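You operate a simulated robot arm through the tools that you are given. There is no shell and no other tool. Be economical: measure what you need, move in short steps, check, and stop when the job is done.

You are at the controls of a simulated robot arm. One attempt, no reset.

TASK
Tip the yellow tub into the sieve and crank the bran through.
Fine: put the tub back, shut the lid before you crank, then slide the tray out. Set down upright: what you pick out.

Only the result counts: the job must be done as asked and must still hold three seconds after the hand-in. Knocking over, shifting, dropping, spilling or breaking anything else fails it. Lids that push on must go on centred and level and be pressed home; caps that screw on are set level and turned clockwise until they are tight.

THE ROBOT
A 7-joint arm with a two-finger parallel gripper, fixed in place. Base frame: the origin is at the foot of the arm, x ahead of it, y to its left, z up; the work surface is at about z = 0.88. Units: m, rad, N and s.
With the tool pointing down near the work surface it reaches from about 0.24 to 0.68 m from the base axis. Its first joint turns from -1.152 to 1.152 rad. Payload 2.4 kg.
Tool frame: the origin (TCP) lies between the finger pads and is the grasp point; the fingertips stand 0.03 m ahead of it; z points along the fingers, y is the line along which they close. Largest opening 0.094 m; finger width 0.028, thickness 0.01; the body of the gripper, 0.05 by 0.096 m, starts 0.055 m behind the TCP.
Orientation is told as [roll, pitch, yaw] about the base's x, y, z axes, in that order, counted from this pose: with the fingers straight down and closing along the base's y, the tool's x points along the base's -x, its y along +y and its z along -z.

THE INTERFACE
- The arm moves only by the tool nudge_tool. Its argument "motion" is a list of rows, each a list of 7 numbers: the shift along the tool's x, y, z in cm, then the turn, a rotation vector about the tool's x, y, z in rad, then the gripper command, from -1 (shut) to 1 (fully open), values between in proportion. In form: [[x, y, z, rx, ry, rz, grip], ...]. A call has 1 to 10 rows; each row shifts and turns the commanded pose from where the row before left it, along the tool's axes as they then stand. A row lasts 0.2 s, in which the tool goes at most 0.05 m and 0.15 rad; a call with a longer step from one row to the next is refused whole, and so is a gripper value outside its range. Where a pose cannot be reached the arm comes as near as it can. A force on the tool above 50 N (or 10 N above the force at the start of the call, whichever is more), or a blocked arm, ends the call early, and 0.2 s more pass. The fingers move at their own pace (about 0.153 m/s each) and stop on an object; they squeeze with about 21 N. The grip force told is the motor's: it shows also when the fingers shut on nothing. Time passes only in rows, and 0.2 s behind the last, so rows that do not move let the fingers close. It gives the time, the measured TCP pose, the force on the tool (base axes), the opening and the grip force at its end, in the units of the frame above (readings bear some noise), with the torque about the TCP (base axes, N m) and any sound that the robot's microphone picked up.
- Cameras (640 x 400 px; columns grow to the right, rows downward): "scene" is fixed at [0.0482, 0.4891, 1.4416]; the picture's right is [-0.58, -0.81, 0.00], its down [-0.49, 0.35, -0.80] and it looks along [0.65, -0.46, -0.61] (base axes); focal length 276 px, centre (320, 200). "wrist" rides on the gripper at [0.076, 0.014, -0.102] in the tool frame; the picture's right is [-0.18, 0.98, 0.00], its down [-0.75, -0.14, -0.64] and it looks along [-0.63, -0.12, 0.77] (tool axes); focal length 243 px, centre (320, 200). There is no depth. A picture from a camera that has moved, and an enlarged one, comes with that camera's place and axes in the base frame and with its lens.
- grab_frame(camera): a new picture of that camera. No time passes.
- zoom(camera, box): a new picture of the part [left, top, right, bottom] of that camera's present view, enlarged. No time passes.
- sign_off(): hands the job in; it is judged then, once.

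Go step by step. Nothing tells you positions but the pictures and the camera data: compare them with the known pose of the tool, close in by small moves and look again before you grip or let go. The budget is 120 turns and 84 pictures, counting those below and the enlarged ones. Unless the task says otherwise, let go and move clear before handing in, and close with one line.

The tools are called after ">>>" as a command line: name --pt "numbers of a row" for each row, then --argument value for the rest, lists and objects as JSON in quotes. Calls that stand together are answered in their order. nudge_tool: Moves the arm, as the interface text tells. Its arguments: {"type":"object","properties":{"motion":{"type":"array"}},"required":["motion"]} The other tools are called the same way: grab_frame (camera) takes a picture; zoom (camera, box) takes an enlarged picture of a part of a camera's view; sign_off () hands the job in.

At the start:

```text
t: 0.0
ee_pos: [0.3231, 0.1651, 1.2744]
tcp_rot: [0.0, 0.0, 0.001]
force: [0.7, 0.2, -0.2]
moment: [0.01, 0.0, -0.01]
opening: 0.094
finger_force: 0.1
```

scene: 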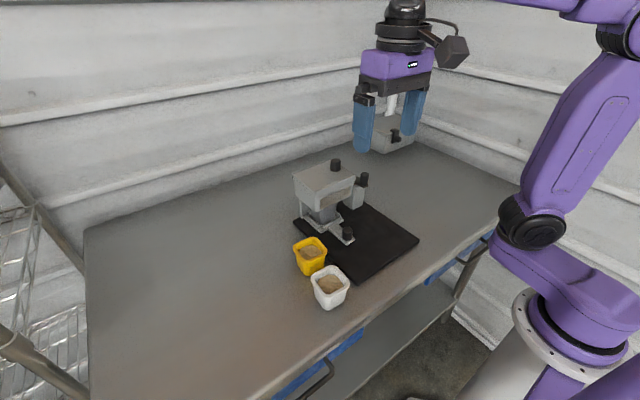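
wrist: 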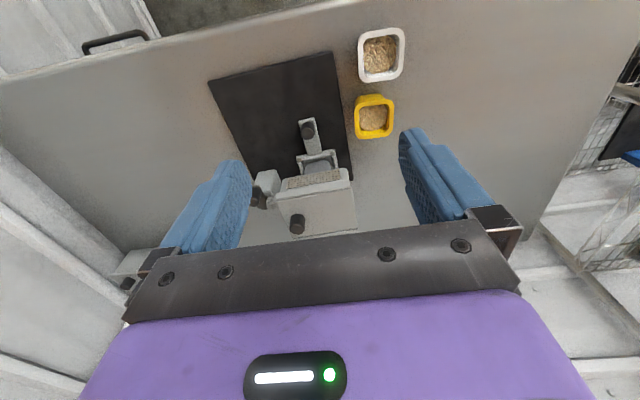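

I see a small mill/sieve machine on a black mat, with a yellow tub and a white tub of bran beside it. I'll zoom in to work out its parts.

>>> zoom --camera "scene" --box '[260, 140, 440, 320]'

>>> zoom --camera "wrist" --box '[200, 10, 440, 250]'

```text
2.22 times, centred on (350, 230) of scene
camera zoom: at [0.0482, 0.4891, 1.4416], right [-0.58, -0.81, 0.0], down [-0.49, 0.35, -0.8], along [0.65, -0.46, -0.61], focal length 612 px, centre (253, 133)
```

zoom: 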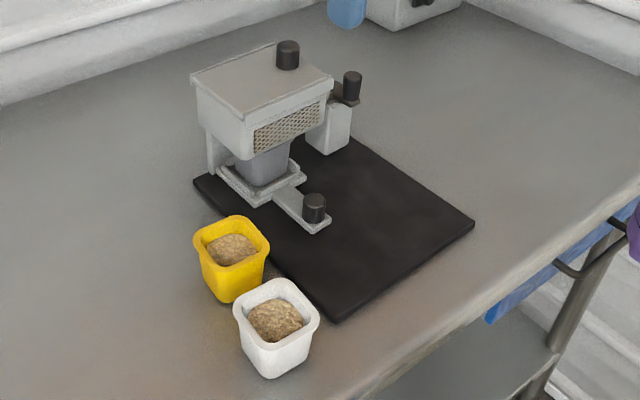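

```text
1.67 times, centred on (320, 130) of wrist
camera zoom: at [0.2461, 0.1794, 1.3766], right [0.18, 0.98, 0.0], down [0.75, -0.14, 0.64], along [0.63, -0.12, -0.77], focal length 404 px, centre (320, 317)
```

zoom: 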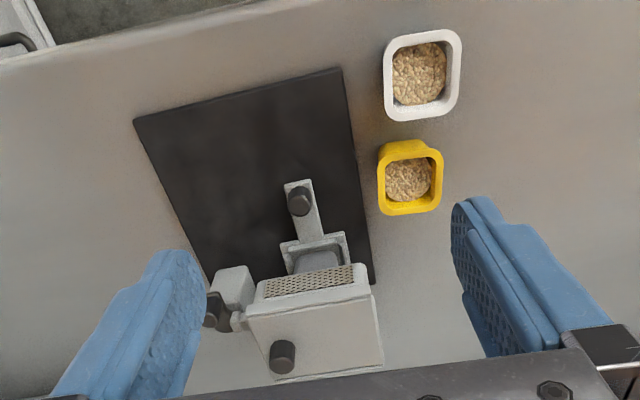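

>>> nudge_tool --pt "3 -3 2 0 0 0 1" --pt "2 -3 2 0 0 0 1" --pt "0 -2 3 0 0 0 1" --pt "0 0 0 0 0 0 1"

>>> grab_frame --camera "wrist"

>>> zoom --camera "scene" --box '[280, 140, 400, 260]'

```text
t: 1.0
ee_pos: [0.2735, 0.0856, 1.2038]
tcp_rot: [0.0, 0.0, -0.001]
force: [-0.6, 0.3, -0.9]
moment: [0.0, 0.0, 0.0]
opening: 0.0942
finger_force: 0.0
```

```text
79 pictures are left
camera wrist: at [0.1958, 0.0989, 1.3062], right [0.18, 0.98, 0.0], down [0.75, -0.14, 0.64], along [0.63, -0.12, -0.77], focal length 243 px, centre (320, 200)
```

wrist: 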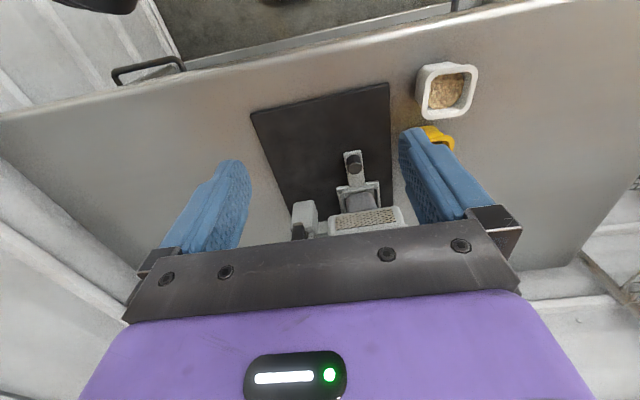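

```text
3.33 times, centred on (340, 200) of scene
camera zoom: at [0.0482, 0.4891, 1.4416], right [-0.58, -0.81, 0.0], down [-0.49, 0.35, -0.8], along [0.65, -0.46, -0.61], focal length 918 px, centre (253, 200)
```

zoom: 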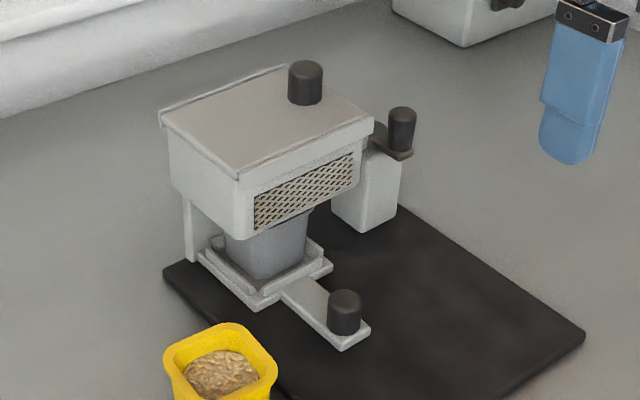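

>>> nudge_tool --pt "-4 0 -2 0 0 0 1" --pt "-4 0 -2 0 0 0 1" --pt "-4 0 -2 0 0 0 1" --pt "-3 0 0 0 0 0 1" --pt "0 0 0 0 0 0 1"

>>> grab_frame --camera "wrist"

>>> zoom --camera "wrist" --box '[230, 20, 420, 210]'

```text
t: 2.2
ee_pos: [0.4239, 0.0855, 1.2651]
tcp_rot: [0.0, 0.001, 0.0]
force: [-0.3, -0.3, 0.2]
moment: [0.04, 0.03, -0.02]
opening: 0.0941
finger_force: 0.1
```

```text
77 pictures are left
camera wrist: at [0.3465, 0.0991, 1.3671], right [0.18, 0.98, 0.0], down [0.75, -0.14, 0.64], along [0.63, -0.12, -0.77], focal length 243 px, centre (320, 200)
```

wrist: 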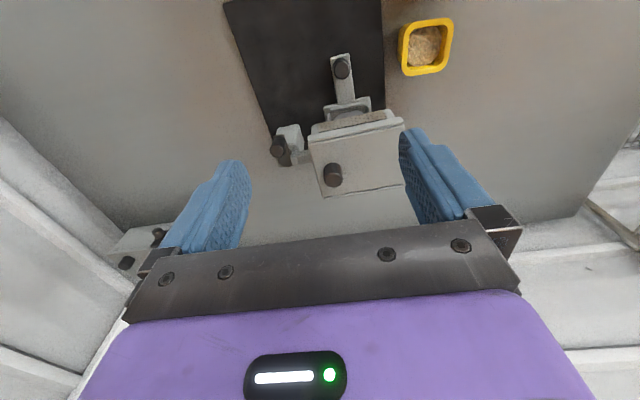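

```text
2.11 times, centred on (325, 115) of wrist
camera zoom: at [0.3465, 0.0991, 1.3671], right [0.18, 0.98, 0.0], down [0.75, -0.14, 0.64], along [0.63, -0.12, -0.77], focal length 511 px, centre (310, 379)
```

zoom: 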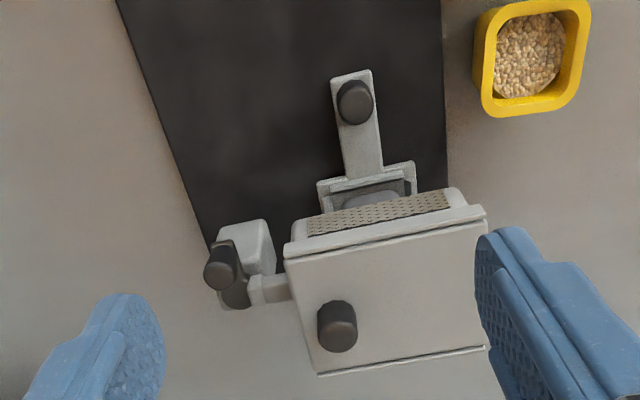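

>>> zoom --camera "scene" --box '[285, 150, 345, 210]'

>>> zoom --camera "scene" --box '[325, 160, 375, 210]'

>>> zoom --camera "wrist" --box '[260, 90, 350, 200]'

```text
6.67 times, centred on (315, 180) of scene
camera zoom: at [0.0482, 0.4891, 1.4416], right [-0.58, -0.81, 0.0], down [-0.49, 0.35, -0.8], along [0.65, -0.46, -0.61], focal length 1836 px, centre (353, 333)
```

zoom: 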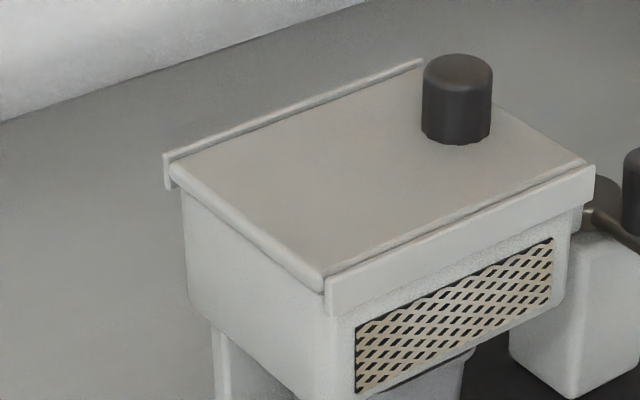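

```text
8.00 times, centred on (350, 185) of scene
camera zoom: at [0.0482, 0.4891, 1.4416], right [-0.58, -0.81, 0.0], down [-0.49, 0.35, -0.8], along [0.65, -0.46, -0.61], focal length 2204 px, centre (80, 320)
```

zoom: 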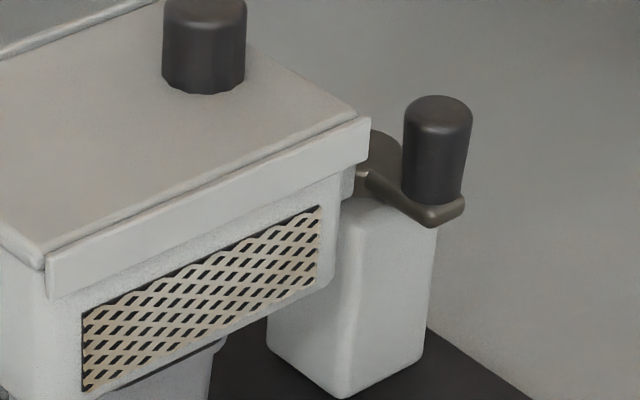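

```text
3.64 times, centred on (305, 145) of wrist
camera zoom: at [0.3465, 0.0991, 1.3671], right [0.18, 0.98, 0.0], down [0.75, -0.14, 0.64], along [0.63, -0.12, -0.77], focal length 882 px, centre (374, 400)
```

zoom: 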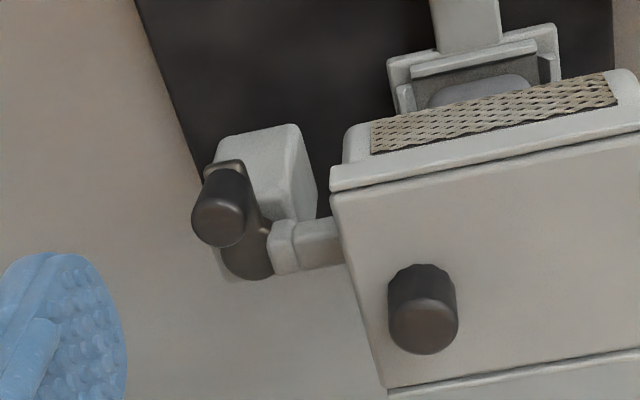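

The lid is a plate sliding between rails, with its knob at about (0.553, 0.08, 1.07). The crank turns on a vertical axis near (0.57, -0.01), and the tray knob is near (0.447, 0.116). First I'll go above the lid knob and check the alignment.

>>> nudge_tool --pt "-4 0 2 0 0 0 1" --pt "-4 -0.5 2.5 0 0 0 1" --pt "-4 0 2.5 0 0 0 1" --pt "-0.9 0 4 0 0 0 1" --pt "0 0 2 0 0 0 1" --pt "0 0 0 0 0 0 1"

>>> grab_frame --camera "wrist"

>>> zoom --camera "scene" --box '[280, 100, 400, 220]'

```text
t: 3.6
ee_pos: [0.5522, 0.0797, 1.1327]
tcp_rot: [0.0, -0.001, 0.0]
force: [0.3, -0.3, -0.4]
moment: [-0.01, 0.05, 0.02]
opening: 0.0941
finger_force: 0.0
```

```text
72 pictures are left
camera wrist: at [0.4755, 0.0942, 1.2363], right [0.18, 0.98, 0.0], down [0.75, -0.14, 0.64], along [0.63, -0.12, -0.77], focal length 243 px, centre (320, 200)
```

wrist: 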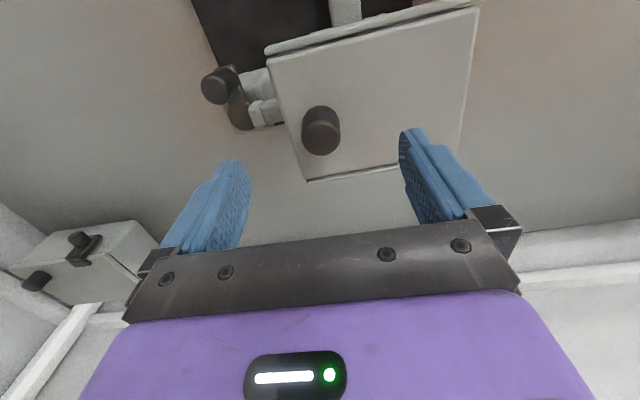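

```text
3.33 times, centred on (340, 160) of scene
camera zoom: at [0.0482, 0.4891, 1.4416], right [-0.58, -0.81, 0.0], down [-0.49, 0.35, -0.8], along [0.65, -0.46, -0.61], focal length 918 px, centre (253, 333)
```

zoom: 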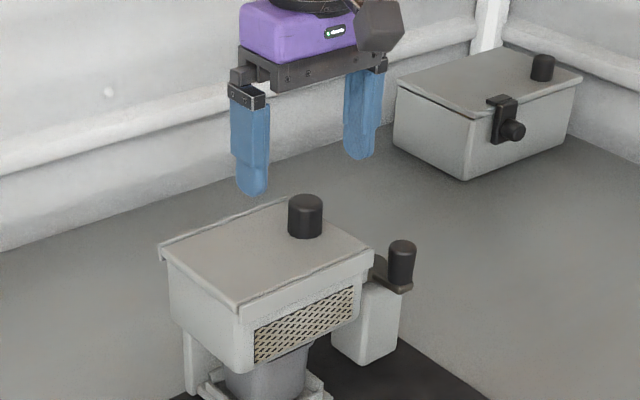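

The knob lies directly below the tool. I'll descend with the fingers astride it and close.

>>> nudge_tool --pt "-0.2 0 3 0 0 0 0.2" --pt "0 0 2.4 0 0 0 0.0" --pt "0 0 0 0 0 0 0.0"

>>> grab_frame --camera "wrist"

>>> zoom --camera "scene" --box '[280, 100, 400, 220]'

```text
t: 4.6
ee_pos: [0.554, 0.0816, 1.0845]
tcp_rot: [0.001, -0.009, 0.0]
force: [-3.0, -0.3, 7.9]
moment: [-0.15, 0.18, -0.06]
opening: 0.0469
finger_force: 0.1
stopped in row 3: the force on the tool passed its limit at 51 N (the readings are from after the stop); the commanded pose is now the measured one
```

```text
70 pictures are left
camera wrist: at [0.4767, 0.0944, 1.1866], right [0.18, 0.98, 0.0], down [0.75, -0.14, 0.65], along [0.64, -0.12, -0.76], focal length 243 px, centre (320, 200)
```

wrist: 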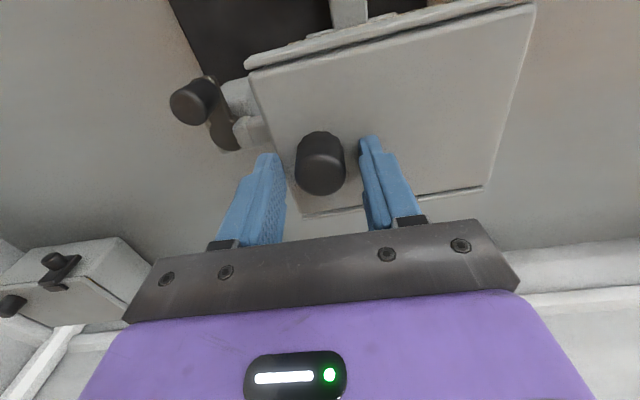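

```text
3.33 times, centred on (340, 160) of scene
camera zoom: at [0.048, 0.4891, 1.4416], right [-0.58, -0.81, 0.0], down [-0.49, 0.35, -0.8], along [0.65, -0.46, -0.61], focal length 918 px, centre (253, 333)
```

zoom: 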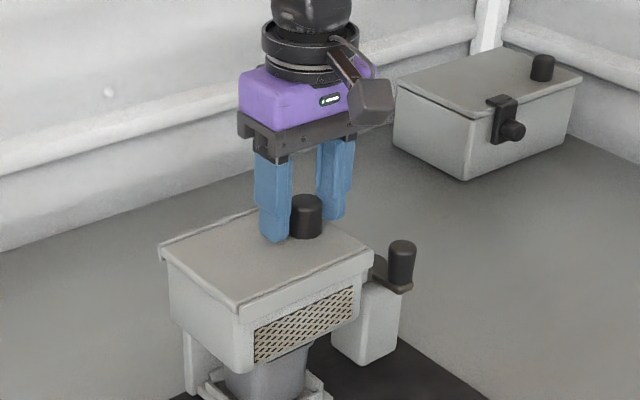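

>>> nudge_tool --pt "0 0 -0.5 0 0.009 0 0" --pt "0 0 0 0 0 0 -1" --pt "0 0 0 0 0 0 -1" --pt "0 0 0 0 0 0 -1"

```text
t: 5.6
ee_pos: [0.5552, 0.0836, 1.0874]
tcp_rot: [0.002, 0.0, 0.002]
force: [3.4, 3.2, 0.5]
moment: [-0.24, -0.24, 0.0]
opening: 0.0276
finger_force: 20.7
```

I have the knob at 27.6 mm. I'll try sliding it a little toward +y.

>>> nudge_tool --pt "0 0.5 0 0 0 0 -1" --pt "0 0.5 0 0 0 0 -1" --pt "0 0.5 0 0 0 0 -1"

>>> zoom --camera "scene" --box '[280, 100, 400, 220]'

```text
t: 6.4
ee_pos: [0.5548, 0.0957, 1.0893]
tcp_rot: [0.001, 0.005, -0.001]
force: [-1.1, -0.1, -0.3]
moment: [-0.34, 0.03, -0.12]
opening: 0.0275
finger_force: 20.8
```

```text
3.33 times, centred on (340, 160) of scene
camera zoom: at [0.0482, 0.4891, 1.4416], right [-0.58, -0.81, 0.0], down [-0.49, 0.35, -0.8], along [0.65, -0.46, -0.61], focal length 918 px, centre (253, 333)
```

zoom: 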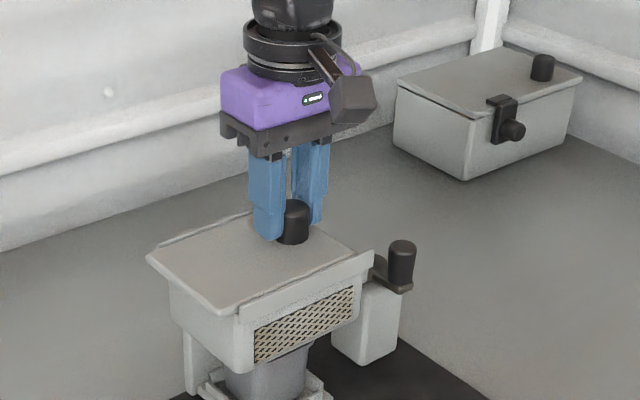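

It slides freely toward +y and is captured by the rails. I'll open it further and watch for a stop.

>>> nudge_tool --pt "0 1 0 0 0 0 -1" --pt "0 1 0 0 0 0 -1" --pt "0 1 0 0 0 0 -1" --pt "0 1 0 0 0 0 -1" --pt "0 0.5 0 0 0 0 -1"

>>> zoom --camera "scene" --box '[260, 100, 380, 220]'

```text
t: 7.6
ee_pos: [0.5545, 0.142, 1.0887]
tcp_rot: [0.003, 0.002, 0.0]
force: [-8.3, -0.9, -0.2]
moment: [-0.32, 0.58, -0.05]
opening: 0.0277
finger_force: 21.3
```

```text
3.33 times, centred on (320, 160) of scene
camera zoom: at [0.048, 0.4891, 1.4416], right [-0.58, -0.81, 0.0], down [-0.49, 0.35, -0.8], along [0.65, -0.46, -0.61], focal length 918 px, centre (320, 333)
```

zoom: 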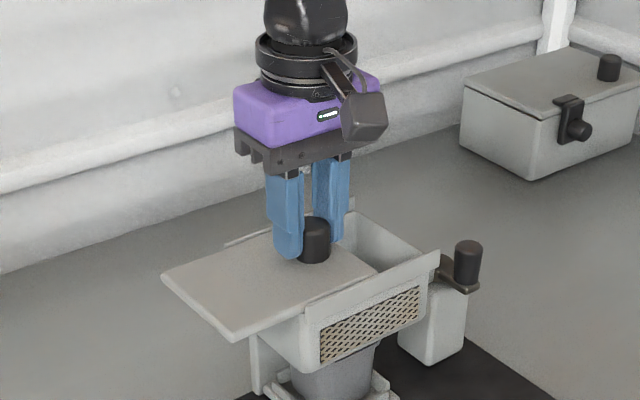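

>>> nudge_tool --pt "0 1 0 0 0 0 -1" --pt "0 1 0 0 0 0 -1" --pt "0 0.5 0 0 0 0 -1" --pt "0 0 0 0 0 0 -1"

>>> zoom --camera "scene" --box '[260, 100, 380, 220]'

>>> grab_frame --camera "wrist"

```text
t: 8.6
ee_pos: [0.554, 0.1659, 1.089]
tcp_rot: [0.003, 0.002, 0.001]
force: [-3.5, -0.5, 0.5]
moment: [-0.34, 0.0, -0.09]
opening: 0.0277
finger_force: 20.9
```

```text
3.33 times, centred on (320, 160) of scene
camera zoom: at [0.0483, 0.4892, 1.4416], right [-0.58, -0.81, 0.0], down [-0.49, 0.35, -0.8], along [0.65, -0.46, -0.61], focal length 918 px, centre (320, 333)
```

zoom: 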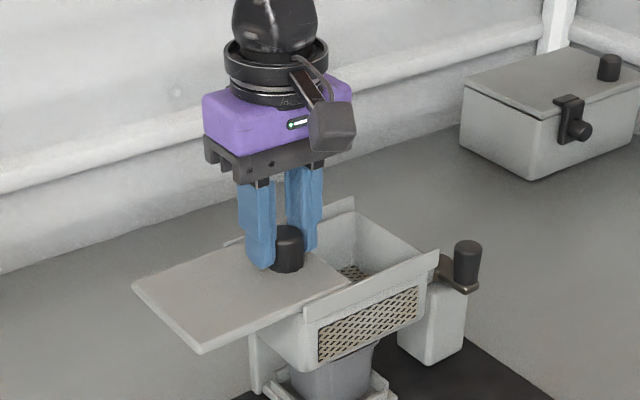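

```text
65 pictures are left
camera wrist: at [0.4778, 0.1794, 1.1914], right [0.18, 0.98, 0.0], down [0.75, -0.14, 0.64], along [0.63, -0.12, -0.77], focal length 243 px, centre (320, 200)
```

wrist: 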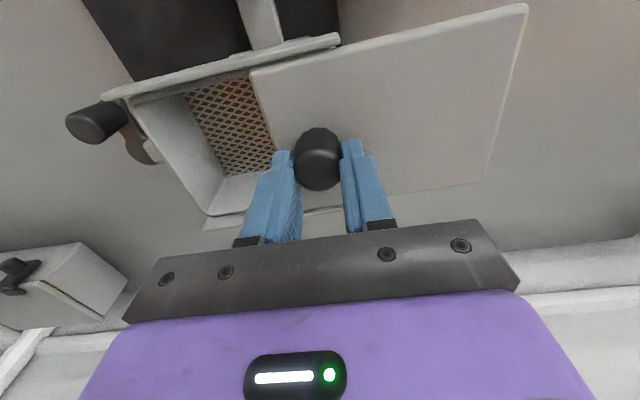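

Lid is about 83 mm open. I'll test whether it stays level by loosening the grip only slightly.

>>> nudge_tool --pt "0 0 0 0 0 0 -0.25" --pt "0 0 0 0 0 0 -0.25" --pt "0 0 0 0 0 0 -0.25" --pt "0 0 0 0 0 0 -0.25"

>>> zoom --camera "scene" --box '[260, 100, 380, 220]'

>>> grab_frame --camera "wrist"

```text
t: 9.6
ee_pos: [0.5553, 0.1662, 1.0893]
tcp_rot: [0.002, 0.001, -0.001]
force: [-0.1, -0.1, -0.7]
moment: [0.03, 0.01, 0.0]
opening: 0.0354
finger_force: 0.0
```

```text
3.33 times, centred on (320, 160) of scene
camera zoom: at [0.0482, 0.4891, 1.4416], right [-0.58, -0.81, 0.0], down [-0.49, 0.35, -0.8], along [0.65, -0.46, -0.61], focal length 918 px, centre (320, 333)
```

zoom: 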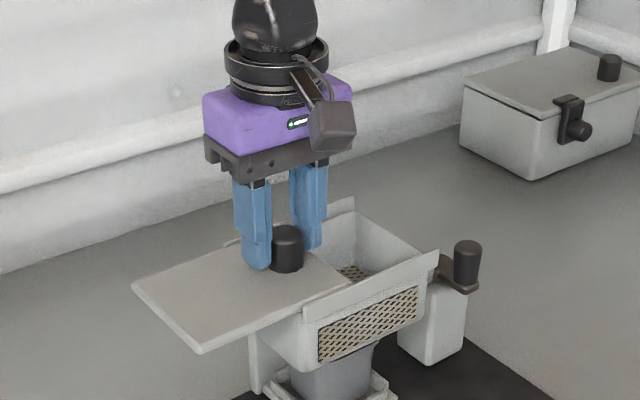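

```text
63 pictures are left
camera wrist: at [0.4776, 0.1792, 1.1918], right [0.18, 0.98, 0.0], down [0.75, -0.14, 0.64], along [0.63, -0.12, -0.77], focal length 243 px, centre (320, 200)
```

wrist: 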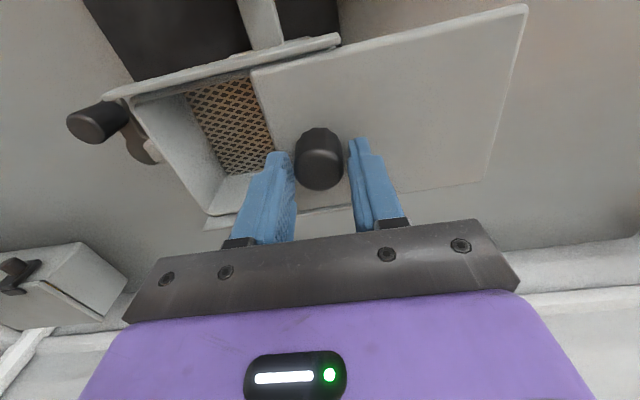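

The lid holds level when released. I'll lift off and look at the yellow tub from above.

>>> nudge_tool --pt "0 0 -4 0 0 0 -0.25" --pt "0 0 -4 0 0 0 -0.25" --pt "2 1 -4 0 0 0 1" --pt "4 2 0 0 0 0 1" --pt "4 3 0 0 0 0 1" --pt "2 1.5 1 0 0 0 1" --pt "0 0 4 0 0 0 1" --pt "0 0 2 0 0 0 1" --pt "0 0 0 0 0 0 1"

>>> grab_frame --camera "wrist"

>>> zoom --camera "scene" --box '[270, 220, 370, 320]'

```text
t: 11.6
ee_pos: [0.4345, 0.241, 1.1388]
tcp_rot: [0.002, 0.001, 0.0]
force: [-0.6, -0.1, -0.6]
moment: [-0.03, 0.02, 0.04]
opening: 0.0943
finger_force: 0.0
```

```text
62 pictures are left
camera wrist: at [0.3571, 0.2543, 1.2411], right [0.18, 0.98, 0.0], down [0.75, -0.14, 0.64], along [0.63, -0.12, -0.77], focal length 243 px, centre (320, 200)
```

wrist: 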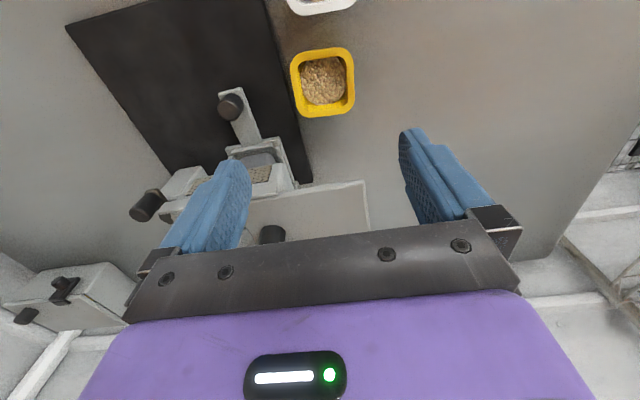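

```text
4.00 times, centred on (320, 270) of scene
camera zoom: at [0.0482, 0.4891, 1.4416], right [-0.58, -0.81, 0.0], down [-0.49, 0.35, -0.8], along [0.65, -0.46, -0.61], focal length 1102 px, centre (320, -80)
```

zoom: 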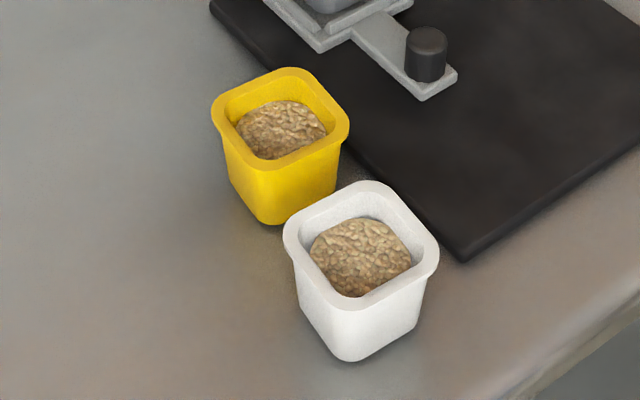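

The yellow tub's rim centre is about (0.434, 0.243, 0.94) and its sides are square to the axes. To pour with the camera on top I want the hand turned half round, so I'll test that yaw up here.

>>> nudge_tool --pt "0 0 -1 0 0 0.15 1" --pt "0 0 -1 0 0 0.15 1" --pt "0 0 0 0 0 0.15 1" --pt "0 0 0 0 0 0.15 1" --pt "0 0 0 0 0 0.15 1" --pt "0 0 0 0 0 0.15 1" --pt "0 0 0 0 0 0.15 1" --pt "0 0 0 0 0 0.15 1" --pt "0 0 0 0 0 0.15 1" --pt "0 0 0 0 0 0.15 1"

```text
t: 13.8
ee_pos: [0.4346, 0.2391, 1.1596]
tcp_rot: [-0.001, 0.001, -1.504]
force: [-0.1, -0.6, 0.2]
moment: [0.01, 0.01, 0.02]
opening: 0.0938
finger_force: 0.2
```

>>> nudge_tool --pt "0 0 0 0 0 0.15 1" --pt "0 0 0 0 0 0.15 1" --pt "0 0 0 0 0 0.15 1" --pt "0 0 0 0 0 0.15 1" --pt "0 0 0 0 0 0.15 1" --pt "0 0 0 0 0 0.15 1" --pt "0 0 0 0 0 0.15 1" --pt "0 0 0 0 0 0.15 1" --pt "0 0 0 0 0 0.15 1" --pt "0 0 0 0 0 0.15 1"

```text
t: 16.0
ee_pos: [0.4105, 0.136, 1.1482]
tcp_rot: [-0.017, 0.0, -2.984]
force: [0.1, 0.2, -0.1]
moment: [0.04, -0.02, 0.02]
opening: 0.094
finger_force: 0.0
out of reach, approached as far as the arm can: row 9, 10
```

Full half turn is out of joint range, so I'll use yaw -90° instead (fingers closing along x), pouring with fingers pointing +y and the camera up. I'll return to yaw -90° and rehearse that empty.

>>> nudge_tool --pt "0 0 -1 0 0 -0.15 1" --pt "0 0 -1 0 0 -0.15 1" --pt "0 0 -1 0 0 -0.15 1" --pt "0 0 -1 0 0 -0.15 1" --pt "0 0 0 0 0 -0.15 1" --pt "0 0 0 0 0 -0.15 1" --pt "0 0 0 0 0 -0.15 1" --pt "0 0 0 0 0 -0.15 1" --pt "0 0 0 0 0 -0.15 1" --pt "0 0 0 0 0 -0.079 1"

```text
t: 18.2
ee_pos: [0.4106, 0.1343, 1.1887]
tcp_rot: [-0.001, 0.001, -1.567]
force: [0.6, -0.4, 0.1]
moment: [-0.01, 0.0, -0.01]
opening: 0.0944
finger_force: 0.0
```

>>> nudge_tool --pt "-1 4.5 -1 0 0 0 1" --pt "-1 4.5 -1 0 0 0 1" --pt "-0.4 4.5 -1 0 0 0 1" --pt "0 1 -1 0 0 0 1" --pt "0 0 0 0 0.15 0 1" --pt "0 0 0 0 0.15 0 1" --pt "0 0 0 0 0.15 0 1" --pt "0 0 0 0 0.15 0 1"

>>> nudge_tool --pt "0 0 0 0 0.15 0 1" --pt "0 0 0 0 0.15 0 1" --pt "0 0 0 0 0.15 0 1" --pt "0 0 0 0 0.15 0 1" --pt "0 0 0 0 0.15 0 1" --pt "0 0 0 0 0.15 0 1" --pt "0 0 0 0 0.15 0 1" --pt "0 0 0 0 0.15 0 1" --pt "0 0 0 0 0.15 0 1"

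>>> grab_frame --camera "scene"

```text
t: 20.0
ee_pos: [0.5564, 0.1101, 1.2279]
tcp_rot: [0.0, 0.602, -1.57]
force: [-0.2, 1.0, -0.3]
moment: [0.0, -0.01, -0.02]
opening: 0.0941
finger_force: 0.2
```

```text
t: 22.0
ee_pos: [0.556, 0.1095, 1.2278]
tcp_rot: [-3.141, 1.187, 1.574]
force: [-0.2, 0.1, 0.1]
moment: [0.05, 0.02, 0.0]
opening: 0.0938
finger_force: 0.2
```

```text
60 pictures are left
```

scene: 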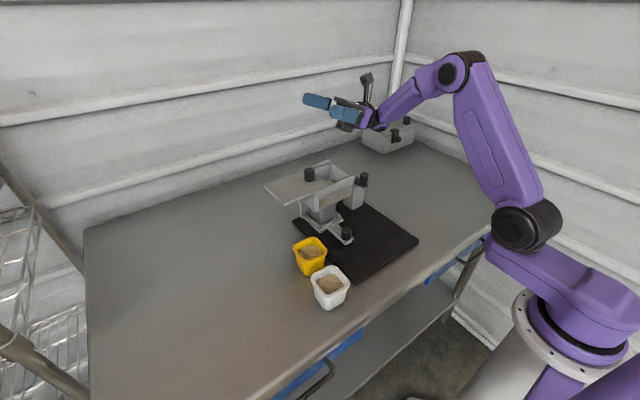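

The pouring pose reaches fine up to about 112° of tilt. I'll unwind it and go back over the tub at yaw -90°.

>>> nudge_tool --pt "0 0 0 0 -0.15 0 1" --pt "0 0 0 0 -0.15 0 1" --pt "0 0 0 0 -0.15 0 1" --pt "0 0 0 0 -0.15 0 1" --pt "0 0 0 0 -0.15 0 1" --pt "0 0 0 0 -0.15 0 1" --pt "0 0 0 0 -0.15 0 1" --pt "0 0 0 0 -0.15 0 1" --pt "0 0 0 0 -0.15 0 1" --pt "0 0 0 0 -0.15 0 1"

>>> nudge_tool --pt "0 0 0 0 -0.15 0 1" --pt "0 0 0 0 -0.15 0 1" --pt "0 0 0 0 -0.15 0 1" --pt "4 -3 0 0 0 0 1" --pt "4 -3 0 0 0 0 1" --pt "4 -3 0 0 0 0 1" --pt "1.3 -3.1 2 0 0 0 1" --pt "0 0 4 0 0 0 1" --pt "0 0 4 0 0 0 1" --pt "0 0 0 0 0 0 1"

>>> grab_frame --camera "wrist"

```text
t: 24.2
ee_pos: [0.5564, 0.1105, 1.228]
tcp_rot: [0.001, 0.448, -1.571]
force: [-0.2, 0.0, 0.3]
moment: [-0.04, 0.01, -0.01]
opening: 0.0941
finger_force: 0.1
```

```text
t: 26.4
ee_pos: [0.4341, 0.2433, 1.1269]
tcp_rot: [-0.005, 0.002, -1.569]
force: [-0.5, -0.2, -0.6]
moment: [0.01, 0.01, -0.01]
opening: 0.094
finger_force: 0.0
```

```text
59 pictures are left
camera wrist: at [0.4478, 0.3192, 1.2305], right [0.98, -0.18, 0.0], down [-0.14, -0.75, 0.64], along [-0.12, -0.63, -0.77], focal length 243 px, centre (320, 200)
```

wrist: 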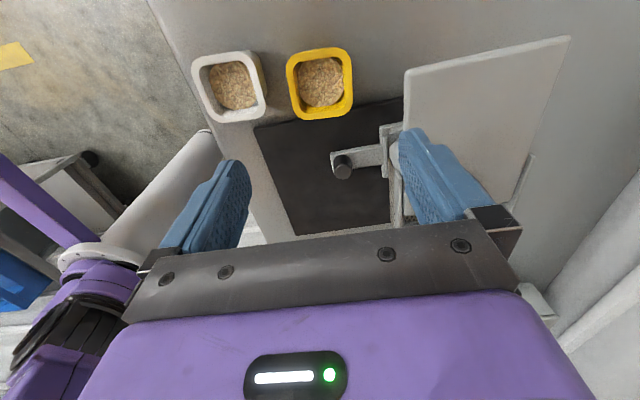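

The tub is centred under the hand, with about 2 cm to the white tub on one side and about 1 cm to the lid on the other. I'll descend partway with a slightly reduced opening and check again.

>>> nudge_tool --pt "0.17 -0.2 0 0 0 0 0.8" --pt "0 0 4 0 0 0 0.8" --pt "0 0 4 0 0 0 0.8" --pt "0 0 4 0 0 0 0.8" --pt "0 0 0 0 0 0 0.8"

>>> grab_frame --camera "wrist"

>>> zoom --camera "scene" --box '[260, 160, 380, 280]'

```text
t: 27.6
ee_pos: [0.4352, 0.2453, 1.0085]
tcp_rot: [-0.001, 0.001, -1.568]
force: [-0.5, 1.9, -0.3]
moment: [0.03, -0.01, 0.02]
opening: 0.0848
finger_force: 0.0
```

```text
58 pictures are left
camera wrist: at [0.4464, 0.3199, 1.1107], right [0.98, -0.18, 0.0], down [-0.14, -0.76, 0.64], along [-0.12, -0.63, -0.77], focal length 243 px, centre (320, 200)
```

wrist: 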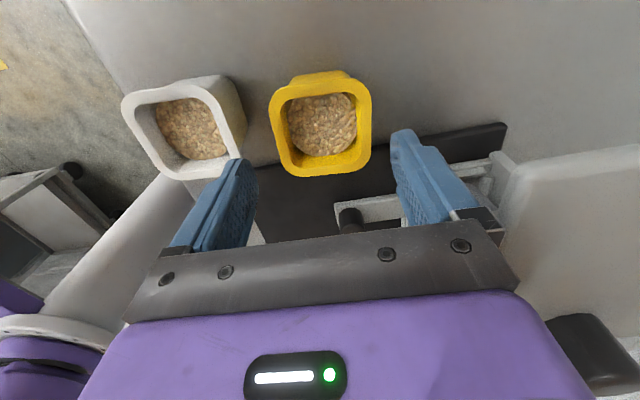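

```text
3.33 times, centred on (320, 220) of scene
camera zoom: at [0.0482, 0.4891, 1.4416], right [-0.58, -0.81, 0.0], down [-0.49, 0.35, -0.8], along [0.65, -0.46, -0.61], focal length 918 px, centre (320, 133)
```

zoom: 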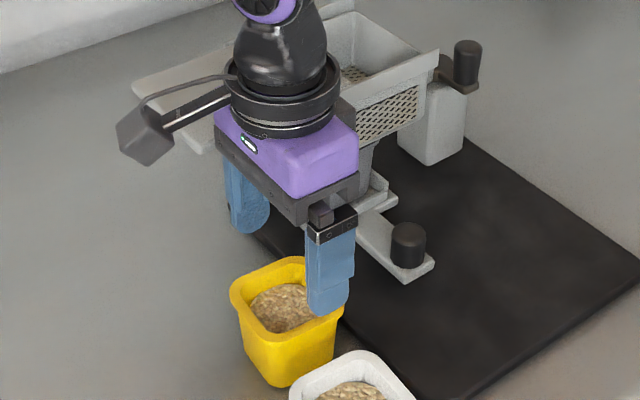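

>>> nudge_tool --pt "0.15 0 2.2 0 0 0 0.8" --pt "0 0 2.2 0 0 0 0.8" --pt "0 0 1.9 0 0 0 0.8" --pt "0 0 0 0 0 0 0.8"

>>> grab_frame --camera "wrist"

>>> zoom --camera "scene" --box '[260, 160, 380, 280]'

```text
t: 28.6
ee_pos: [0.4343, 0.2473, 0.9467]
tcp_rot: [-0.001, 0.002, -1.568]
force: [0.3, -0.6, -0.6]
moment: [-0.01, 0.01, 0.0]
opening: 0.0845
finger_force: 0.1
```

```text
56 pictures are left
camera wrist: at [0.4463, 0.3227, 1.0483], right [0.98, -0.18, 0.0], down [-0.14, -0.75, 0.64], along [-0.12, -0.63, -0.77], focal length 243 px, centre (320, 200)
```

wrist: 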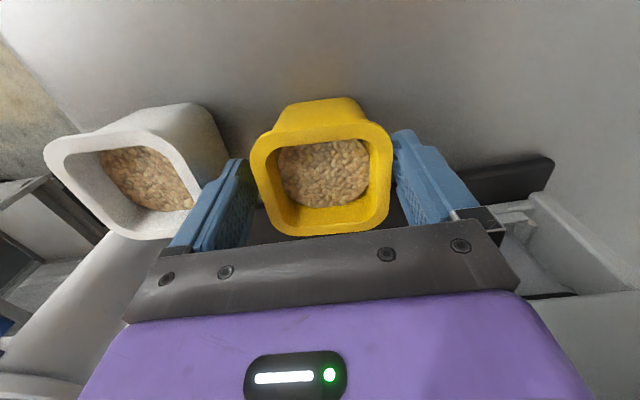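

```text
3.33 times, centred on (320, 220) of scene
camera zoom: at [0.0482, 0.4891, 1.4416], right [-0.58, -0.81, 0.0], down [-0.49, 0.35, -0.8], along [0.65, -0.46, -0.61], focal length 918 px, centre (320, 133)
```

zoom: 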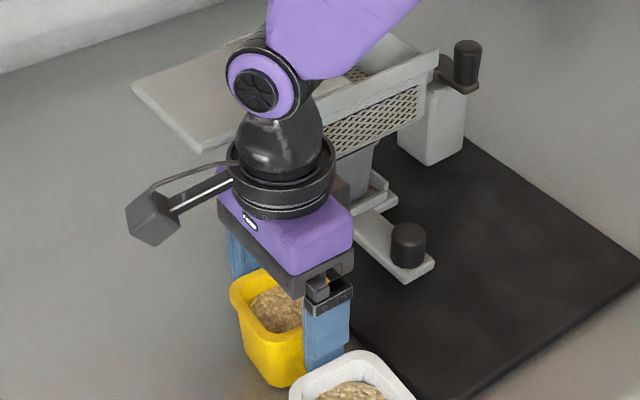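

>>> nudge_tool --pt "0 0 0.8 0 0 0 0.8" --pt "0 0 0 0 0 0 0.7" --pt "0 0 0 0 0 0 -1" --pt "0 0 0 0 0 0 -1" --pt "0 0 0 0 0 0 -1"

>>> grab_frame --camera "wrist"

```text
t: 29.8
ee_pos: [0.432, 0.2476, 0.9374]
tcp_rot: [-0.003, 0.003, -1.569]
force: [-0.6, 0.1, 0.4]
moment: [0.03, 0.01, -0.01]
opening: 0.0663
finger_force: 21.7
```

```text
54 pictures are left
camera wrist: at [0.446, 0.3227, 1.0401], right [0.98, -0.18, 0.0], down [-0.14, -0.75, 0.64], along [-0.12, -0.63, -0.77], focal length 243 px, centre (320, 200)
```

wrist: 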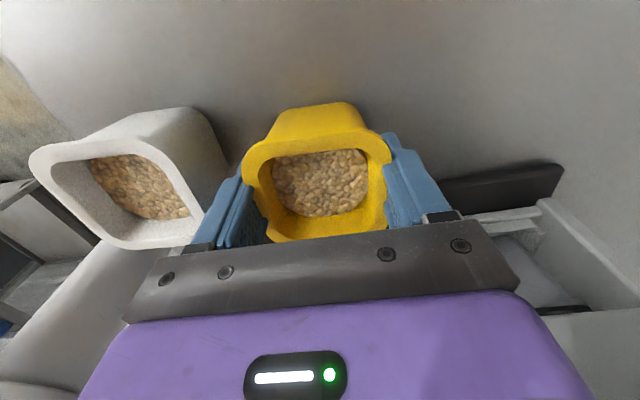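

Grip is firm at 66 mm. I'll lift straight up.

>>> nudge_tool --pt "0 0 -1 0 0 0 -1" --pt "0 0 -1.5 0 0 0 -1" --pt "0 0 -2 0 0 0 -1" --pt "0 0 -3 0 0 0 -1" --pt "0 0 -3 0 0 0 -1" --pt "0 0 -3 0 0 0 -1" --pt "0 0 -3 0 0 0 -1" --pt "0 0 -3 0 0 0 -1" --pt "0 0 -3 0 0 0 -1" --pt "0 0 -3 0 0 0 -1"

>>> grab_frame --camera "wrist"

>>> grab_frame --camera "scene"

```text
t: 32.0
ee_pos: [0.4323, 0.2479, 1.1931]
tcp_rot: [-0.002, 0.001, -1.568]
force: [-0.6, 0.0, -0.6]
moment: [0.01, 0.01, -0.04]
opening: 0.0001
finger_force: 20.7
```

```text
53 pictures are left
camera wrist: at [0.4459, 0.3229, 1.2958], right [0.98, -0.18, 0.0], down [-0.14, -0.75, 0.64], along [-0.12, -0.63, -0.77], focal length 243 px, centre (320, 200)
```

wrist: 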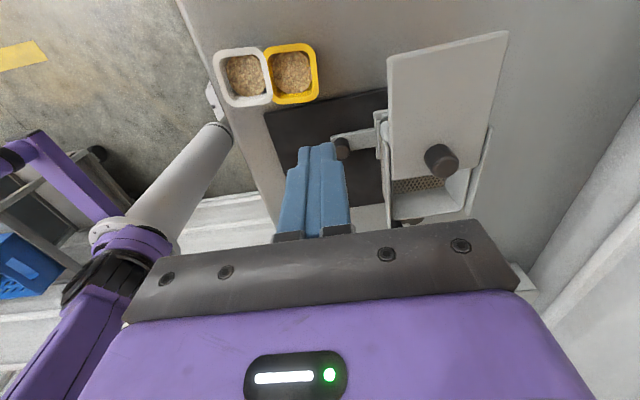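

```text
52 pictures are left
```

scene: 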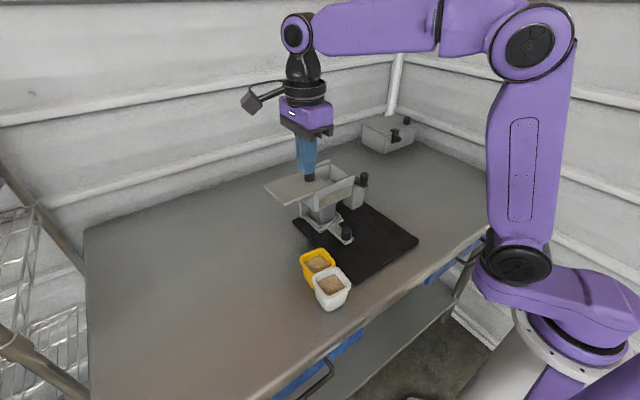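

The tub slipped out of the grip on lifting; it's still upright, but it moved next to the white tub. I'll look closely at both before regrasping.

>>> zoom --camera "scene" --box '[285, 235, 365, 315]'

>>> zoom --camera "wrist" --box '[190, 20, 350, 130]'

```text
5.00 times, centred on (325, 275) of scene
camera zoom: at [0.0482, 0.4891, 1.4416], right [-0.58, -0.81, 0.0], down [-0.49, 0.35, -0.8], along [0.65, -0.46, -0.61], focal length 1377 px, centre (295, -175)
```

zoom: 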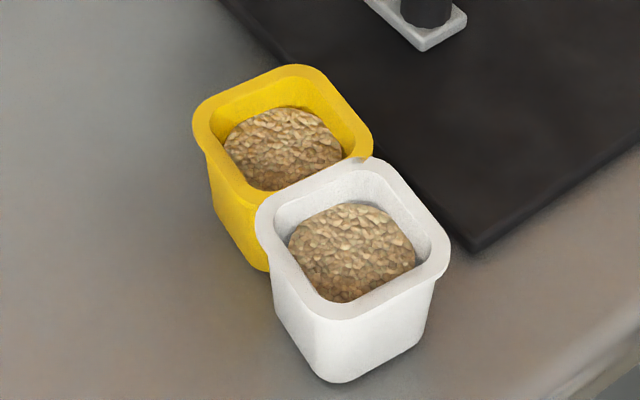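

```text
3.64 times, centred on (270, 75) of wrist
camera zoom: at [0.4459, 0.3229, 1.2958], right [0.98, -0.18, 0.0], down [-0.14, -0.75, 0.64], along [-0.12, -0.63, -0.77], focal length 882 px, centre (502, 654)
```

zoom: 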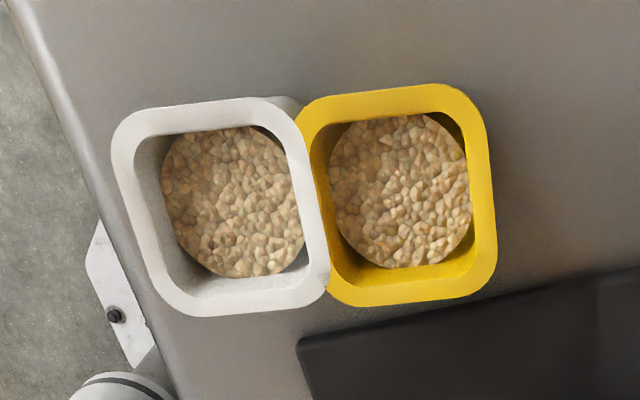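

Yellow now sits at about (0.395, 0.252), touching the white tub. I'll regrasp at yaw 0 (fingers on the ±y sides), then turn in the air.

>>> nudge_tool --pt "0 0 0 0 0 -0.15 1" --pt "0 0 0 0 0 -0.15 1" --pt "0 0 0 0 0 -0.15 1" --pt "0 0 0 0 0 -0.15 1" --pt "0 0 0 0 0 -0.15 1" --pt "0 0 0 0 0 -0.15 1" --pt "0 0 0 0 0 -0.15 1" --pt "0 0 0 0 0 -0.15 1" --pt "0 0 0 0 0 -0.15 1" --pt "0 0 0 0 0 -0.15 1"

>>> nudge_tool --pt "1.8 0.2 2 0 0 -0.068 1" --pt "1.8 0.2 3 0 0 0 1" --pt "0 0 4 0 0 0 1" --pt "0 0 3 0 0 0 1" --pt "0 0 0 0 0 0 1"

>>> grab_frame --camera "wrist"

```text
t: 34.2
ee_pos: [0.433, 0.2471, 1.1922]
tcp_rot: [0.002, 0.002, -0.067]
force: [0.5, -0.2, 0.7]
moment: [0.0, 0.01, -0.02]
opening: 0.0938
finger_force: 0.1
```

```text
t: 35.4
ee_pos: [0.3975, 0.2511, 1.0726]
tcp_rot: [0.002, 0.002, -0.003]
force: [-0.5, 0.3, -0.1]
moment: [0.02, 0.03, -0.01]
opening: 0.0939
finger_force: 0.1
```

```text
49 pictures are left
camera wrist: at [0.32, 0.2655, 1.1743], right [0.19, 0.98, 0.0], down [0.75, -0.14, 0.64], along [0.63, -0.12, -0.77], focal length 243 px, centre (320, 200)
```

wrist: 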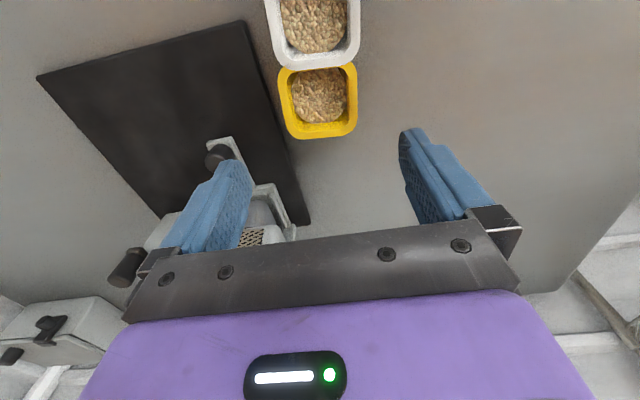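

>>> nudge_tool --pt "0.3 -0.2 4 0 0 0 1" --pt "0 0 4 0 0 0 1" --pt "0 0 3.5 0 0 0 1" --pt "0 0 0 0 0 0 1"

>>> grab_frame --camera "wrist"

>>> zoom --camera "scene" --box '[265, 200, 385, 320]'

```text
t: 36.4
ee_pos: [0.3945, 0.2496, 0.9565]
tcp_rot: [0.003, 0.001, -0.004]
force: [-0.4, -0.1, 0.2]
moment: [0.0, 0.0, 0.01]
opening: 0.0939
finger_force: 0.0
```

```text
48 pictures are left
camera wrist: at [0.3179, 0.2641, 1.0596], right [0.19, 0.98, 0.0], down [0.75, -0.14, 0.64], along [0.63, -0.12, -0.77], focal length 243 px, centre (320, 200)
```

wrist: 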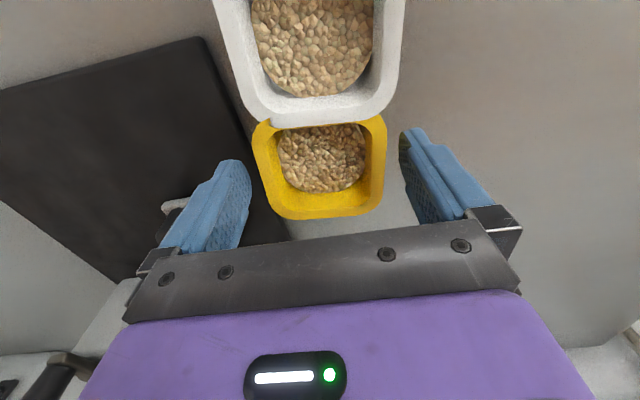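

```text
3.33 times, centred on (325, 260) of scene
camera zoom: at [0.0482, 0.4891, 1.4416], right [-0.58, -0.81, 0.0], down [-0.49, 0.35, -0.8], along [0.65, -0.46, -0.61], focal length 918 px, centre (303, 0)
```

zoom: 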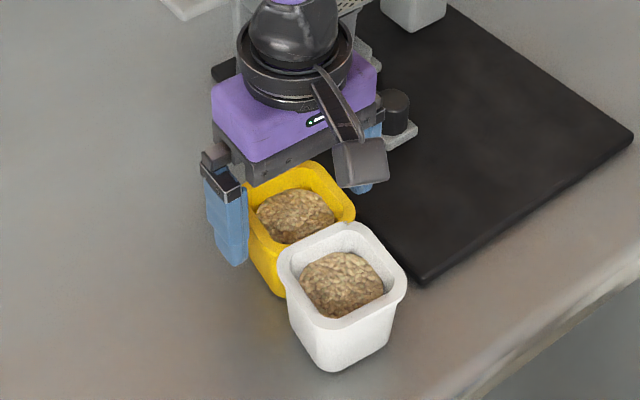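

It's centred between the fingers, but the white rim overlaps the yellow one, so after gripping I'll slide it clear toward +x before lifting.

>>> nudge_tool --pt "0 0 3.2 0 0 0 1" --pt "0 0 0 0 0 0 0.6" --pt "0 0 0 0 0 0 -0.5" --pt "0 0 0 0 0 0 -1" --pt "0 0 0 0 0 0 -1" --pt "0 0 0 0 0 0 -1"

>>> grab_frame --camera "wrist"

>>> zoom --camera "scene" --box '[275, 210, 355, 290]'

```text
t: 37.8
ee_pos: [0.3958, 0.2493, 0.9262]
tcp_rot: [0.002, 0.001, -0.002]
force: [0.3, 0.0, 0.1]
moment: [0.0, -0.01, -0.03]
opening: 0.0673
finger_force: 21.1
```

```text
46 pictures are left
camera wrist: at [0.318, 0.2645, 1.028], right [0.19, 0.98, 0.0], down [0.75, -0.14, 0.64], along [0.63, -0.12, -0.77], focal length 243 px, centre (320, 200)
```

wrist: 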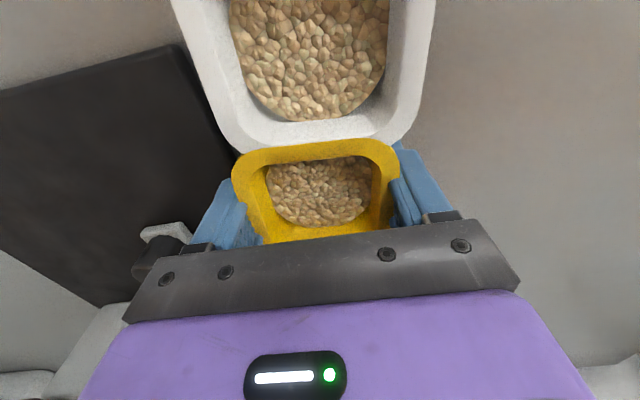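

```text
5.00 times, centred on (315, 250) of scene
camera zoom: at [0.0482, 0.4891, 1.4416], right [-0.58, -0.81, 0.0], down [-0.49, 0.35, -0.8], along [0.65, -0.46, -0.61], focal length 1377 px, centre (345, -50)
```

zoom: 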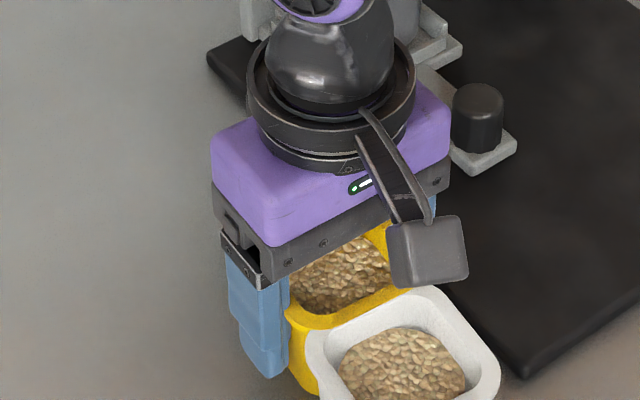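

>>> nudge_tool --pt "-0.7 0 0 0 0 0 -1" --pt "-0.7 0 0 0 0 0 -1" --pt "-0.7 0 0 0 0 0 -1" --pt "-0.7 0 0 0 0 0 -1" --pt "-0.7 0 0 0 0 0 -1" --pt "-0.3 -0.3 0 0 0 0 -1"

>>> grab_frame --camera "wrist"

```text
t: 39.2
ee_pos: [0.4318, 0.2475, 0.9256]
tcp_rot: [0.001, 0.004, -0.003]
force: [0.6, -0.3, 0.1]
moment: [0.01, 0.0, 0.01]
opening: 0.0669
finger_force: 21.3
```

```text
44 pictures are left
camera wrist: at [0.3552, 0.2612, 1.0283], right [0.19, 0.98, 0.0], down [0.75, -0.14, 0.64], along [0.63, -0.12, -0.77], focal length 243 px, centre (320, 200)
```

wrist: 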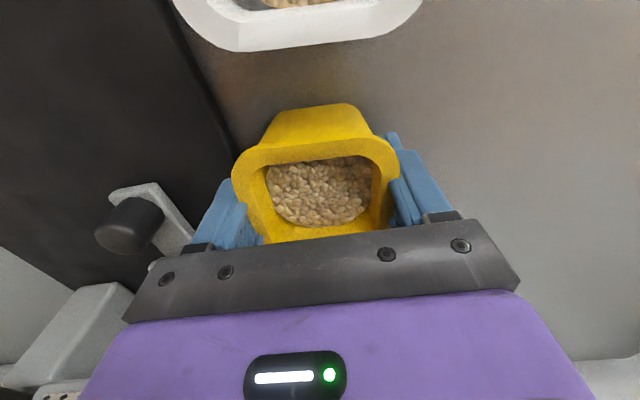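

>>> nudge_tool --pt "0 0 -0.3 0 0 0 -1" --pt "0 0 -0.3 0 0 0 -1" --pt "0 0 -0.3 0 0 0 -1" --pt "0 0 -0.3 0 0 0 -1"

>>> grab_frame --camera "wrist"

```text
t: 40.2
ee_pos: [0.4307, 0.2469, 0.9378]
tcp_rot: [0.002, 0.002, -0.003]
force: [-0.5, 0.4, -0.9]
moment: [0.01, -0.01, -0.03]
opening: 0.0667
finger_force: 21.0
```

```text
43 pictures are left
camera wrist: at [0.355, 0.2612, 1.0408], right [0.19, 0.98, 0.0], down [0.75, -0.14, 0.64], along [0.63, -0.12, -0.77], focal length 243 px, centre (320, 200)
```

wrist: 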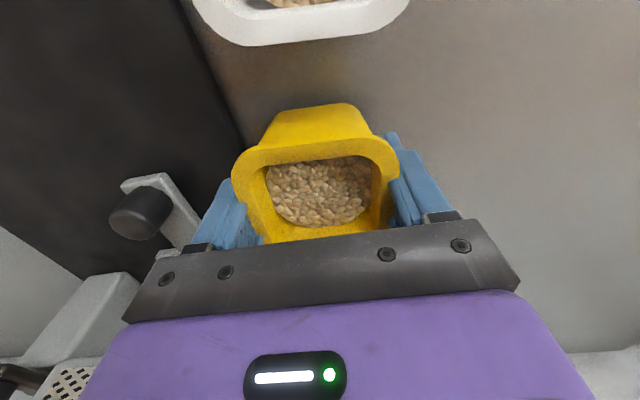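

The tub is lifting with the hand this time. I'll go on up in moderate steps.

>>> nudge_tool --pt "0 0 -1 0 0 0 -1" --pt "0 0 -1.5 0 0 0 -1" --pt "0 0 -2 0 0 0 -1" --pt "0 0 -2 0 0 0 -1" --pt "0 0 -2 0 0 0 -1" --pt "0 0 -2 0 0 0 -1"

>>> nudge_tool --pt "0 0 -2.5 0 0 0 -1" --pt "0 0 -2.5 0 0 0 -1" --pt "0 0 -2.5 0 0 0 -1" --pt "0 0 -2.5 0 0 0 -1" --pt "0 0 -2.5 0 0 0 -1" --pt "0 0 -2.0 0 0 0 -1" --pt "0 0 -1 0 0 0 -1"

>>> grab_frame --camera "wrist"

```text
t: 41.6
ee_pos: [0.4328, 0.2477, 1.0423]
tcp_rot: [0.002, 0.001, -0.003]
force: [-0.1, 0.2, -1.1]
moment: [0.01, 0.02, -0.01]
opening: 0.0664
finger_force: 21.0
```

```text
t: 43.2
ee_pos: [0.4313, 0.2481, 1.1981]
tcp_rot: [0.002, 0.002, -0.003]
force: [0.4, 0.6, -1.1]
moment: [0.01, 0.0, -0.04]
opening: 0.0666
finger_force: 21.7
```

```text
42 pictures are left
camera wrist: at [0.3548, 0.2612, 1.3008], right [0.19, 0.98, 0.0], down [0.75, -0.14, 0.64], along [0.63, -0.12, -0.77], focal length 243 px, centre (320, 200)
```

wrist: 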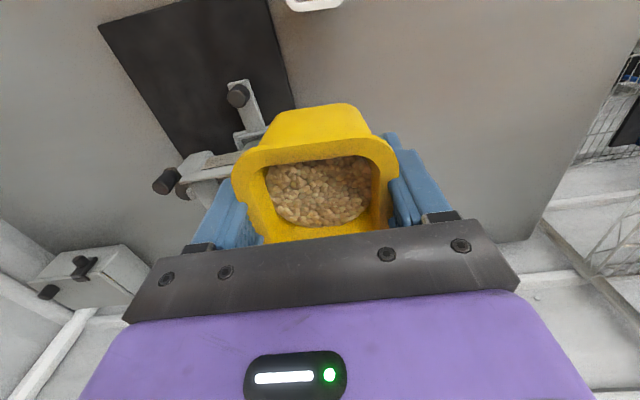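

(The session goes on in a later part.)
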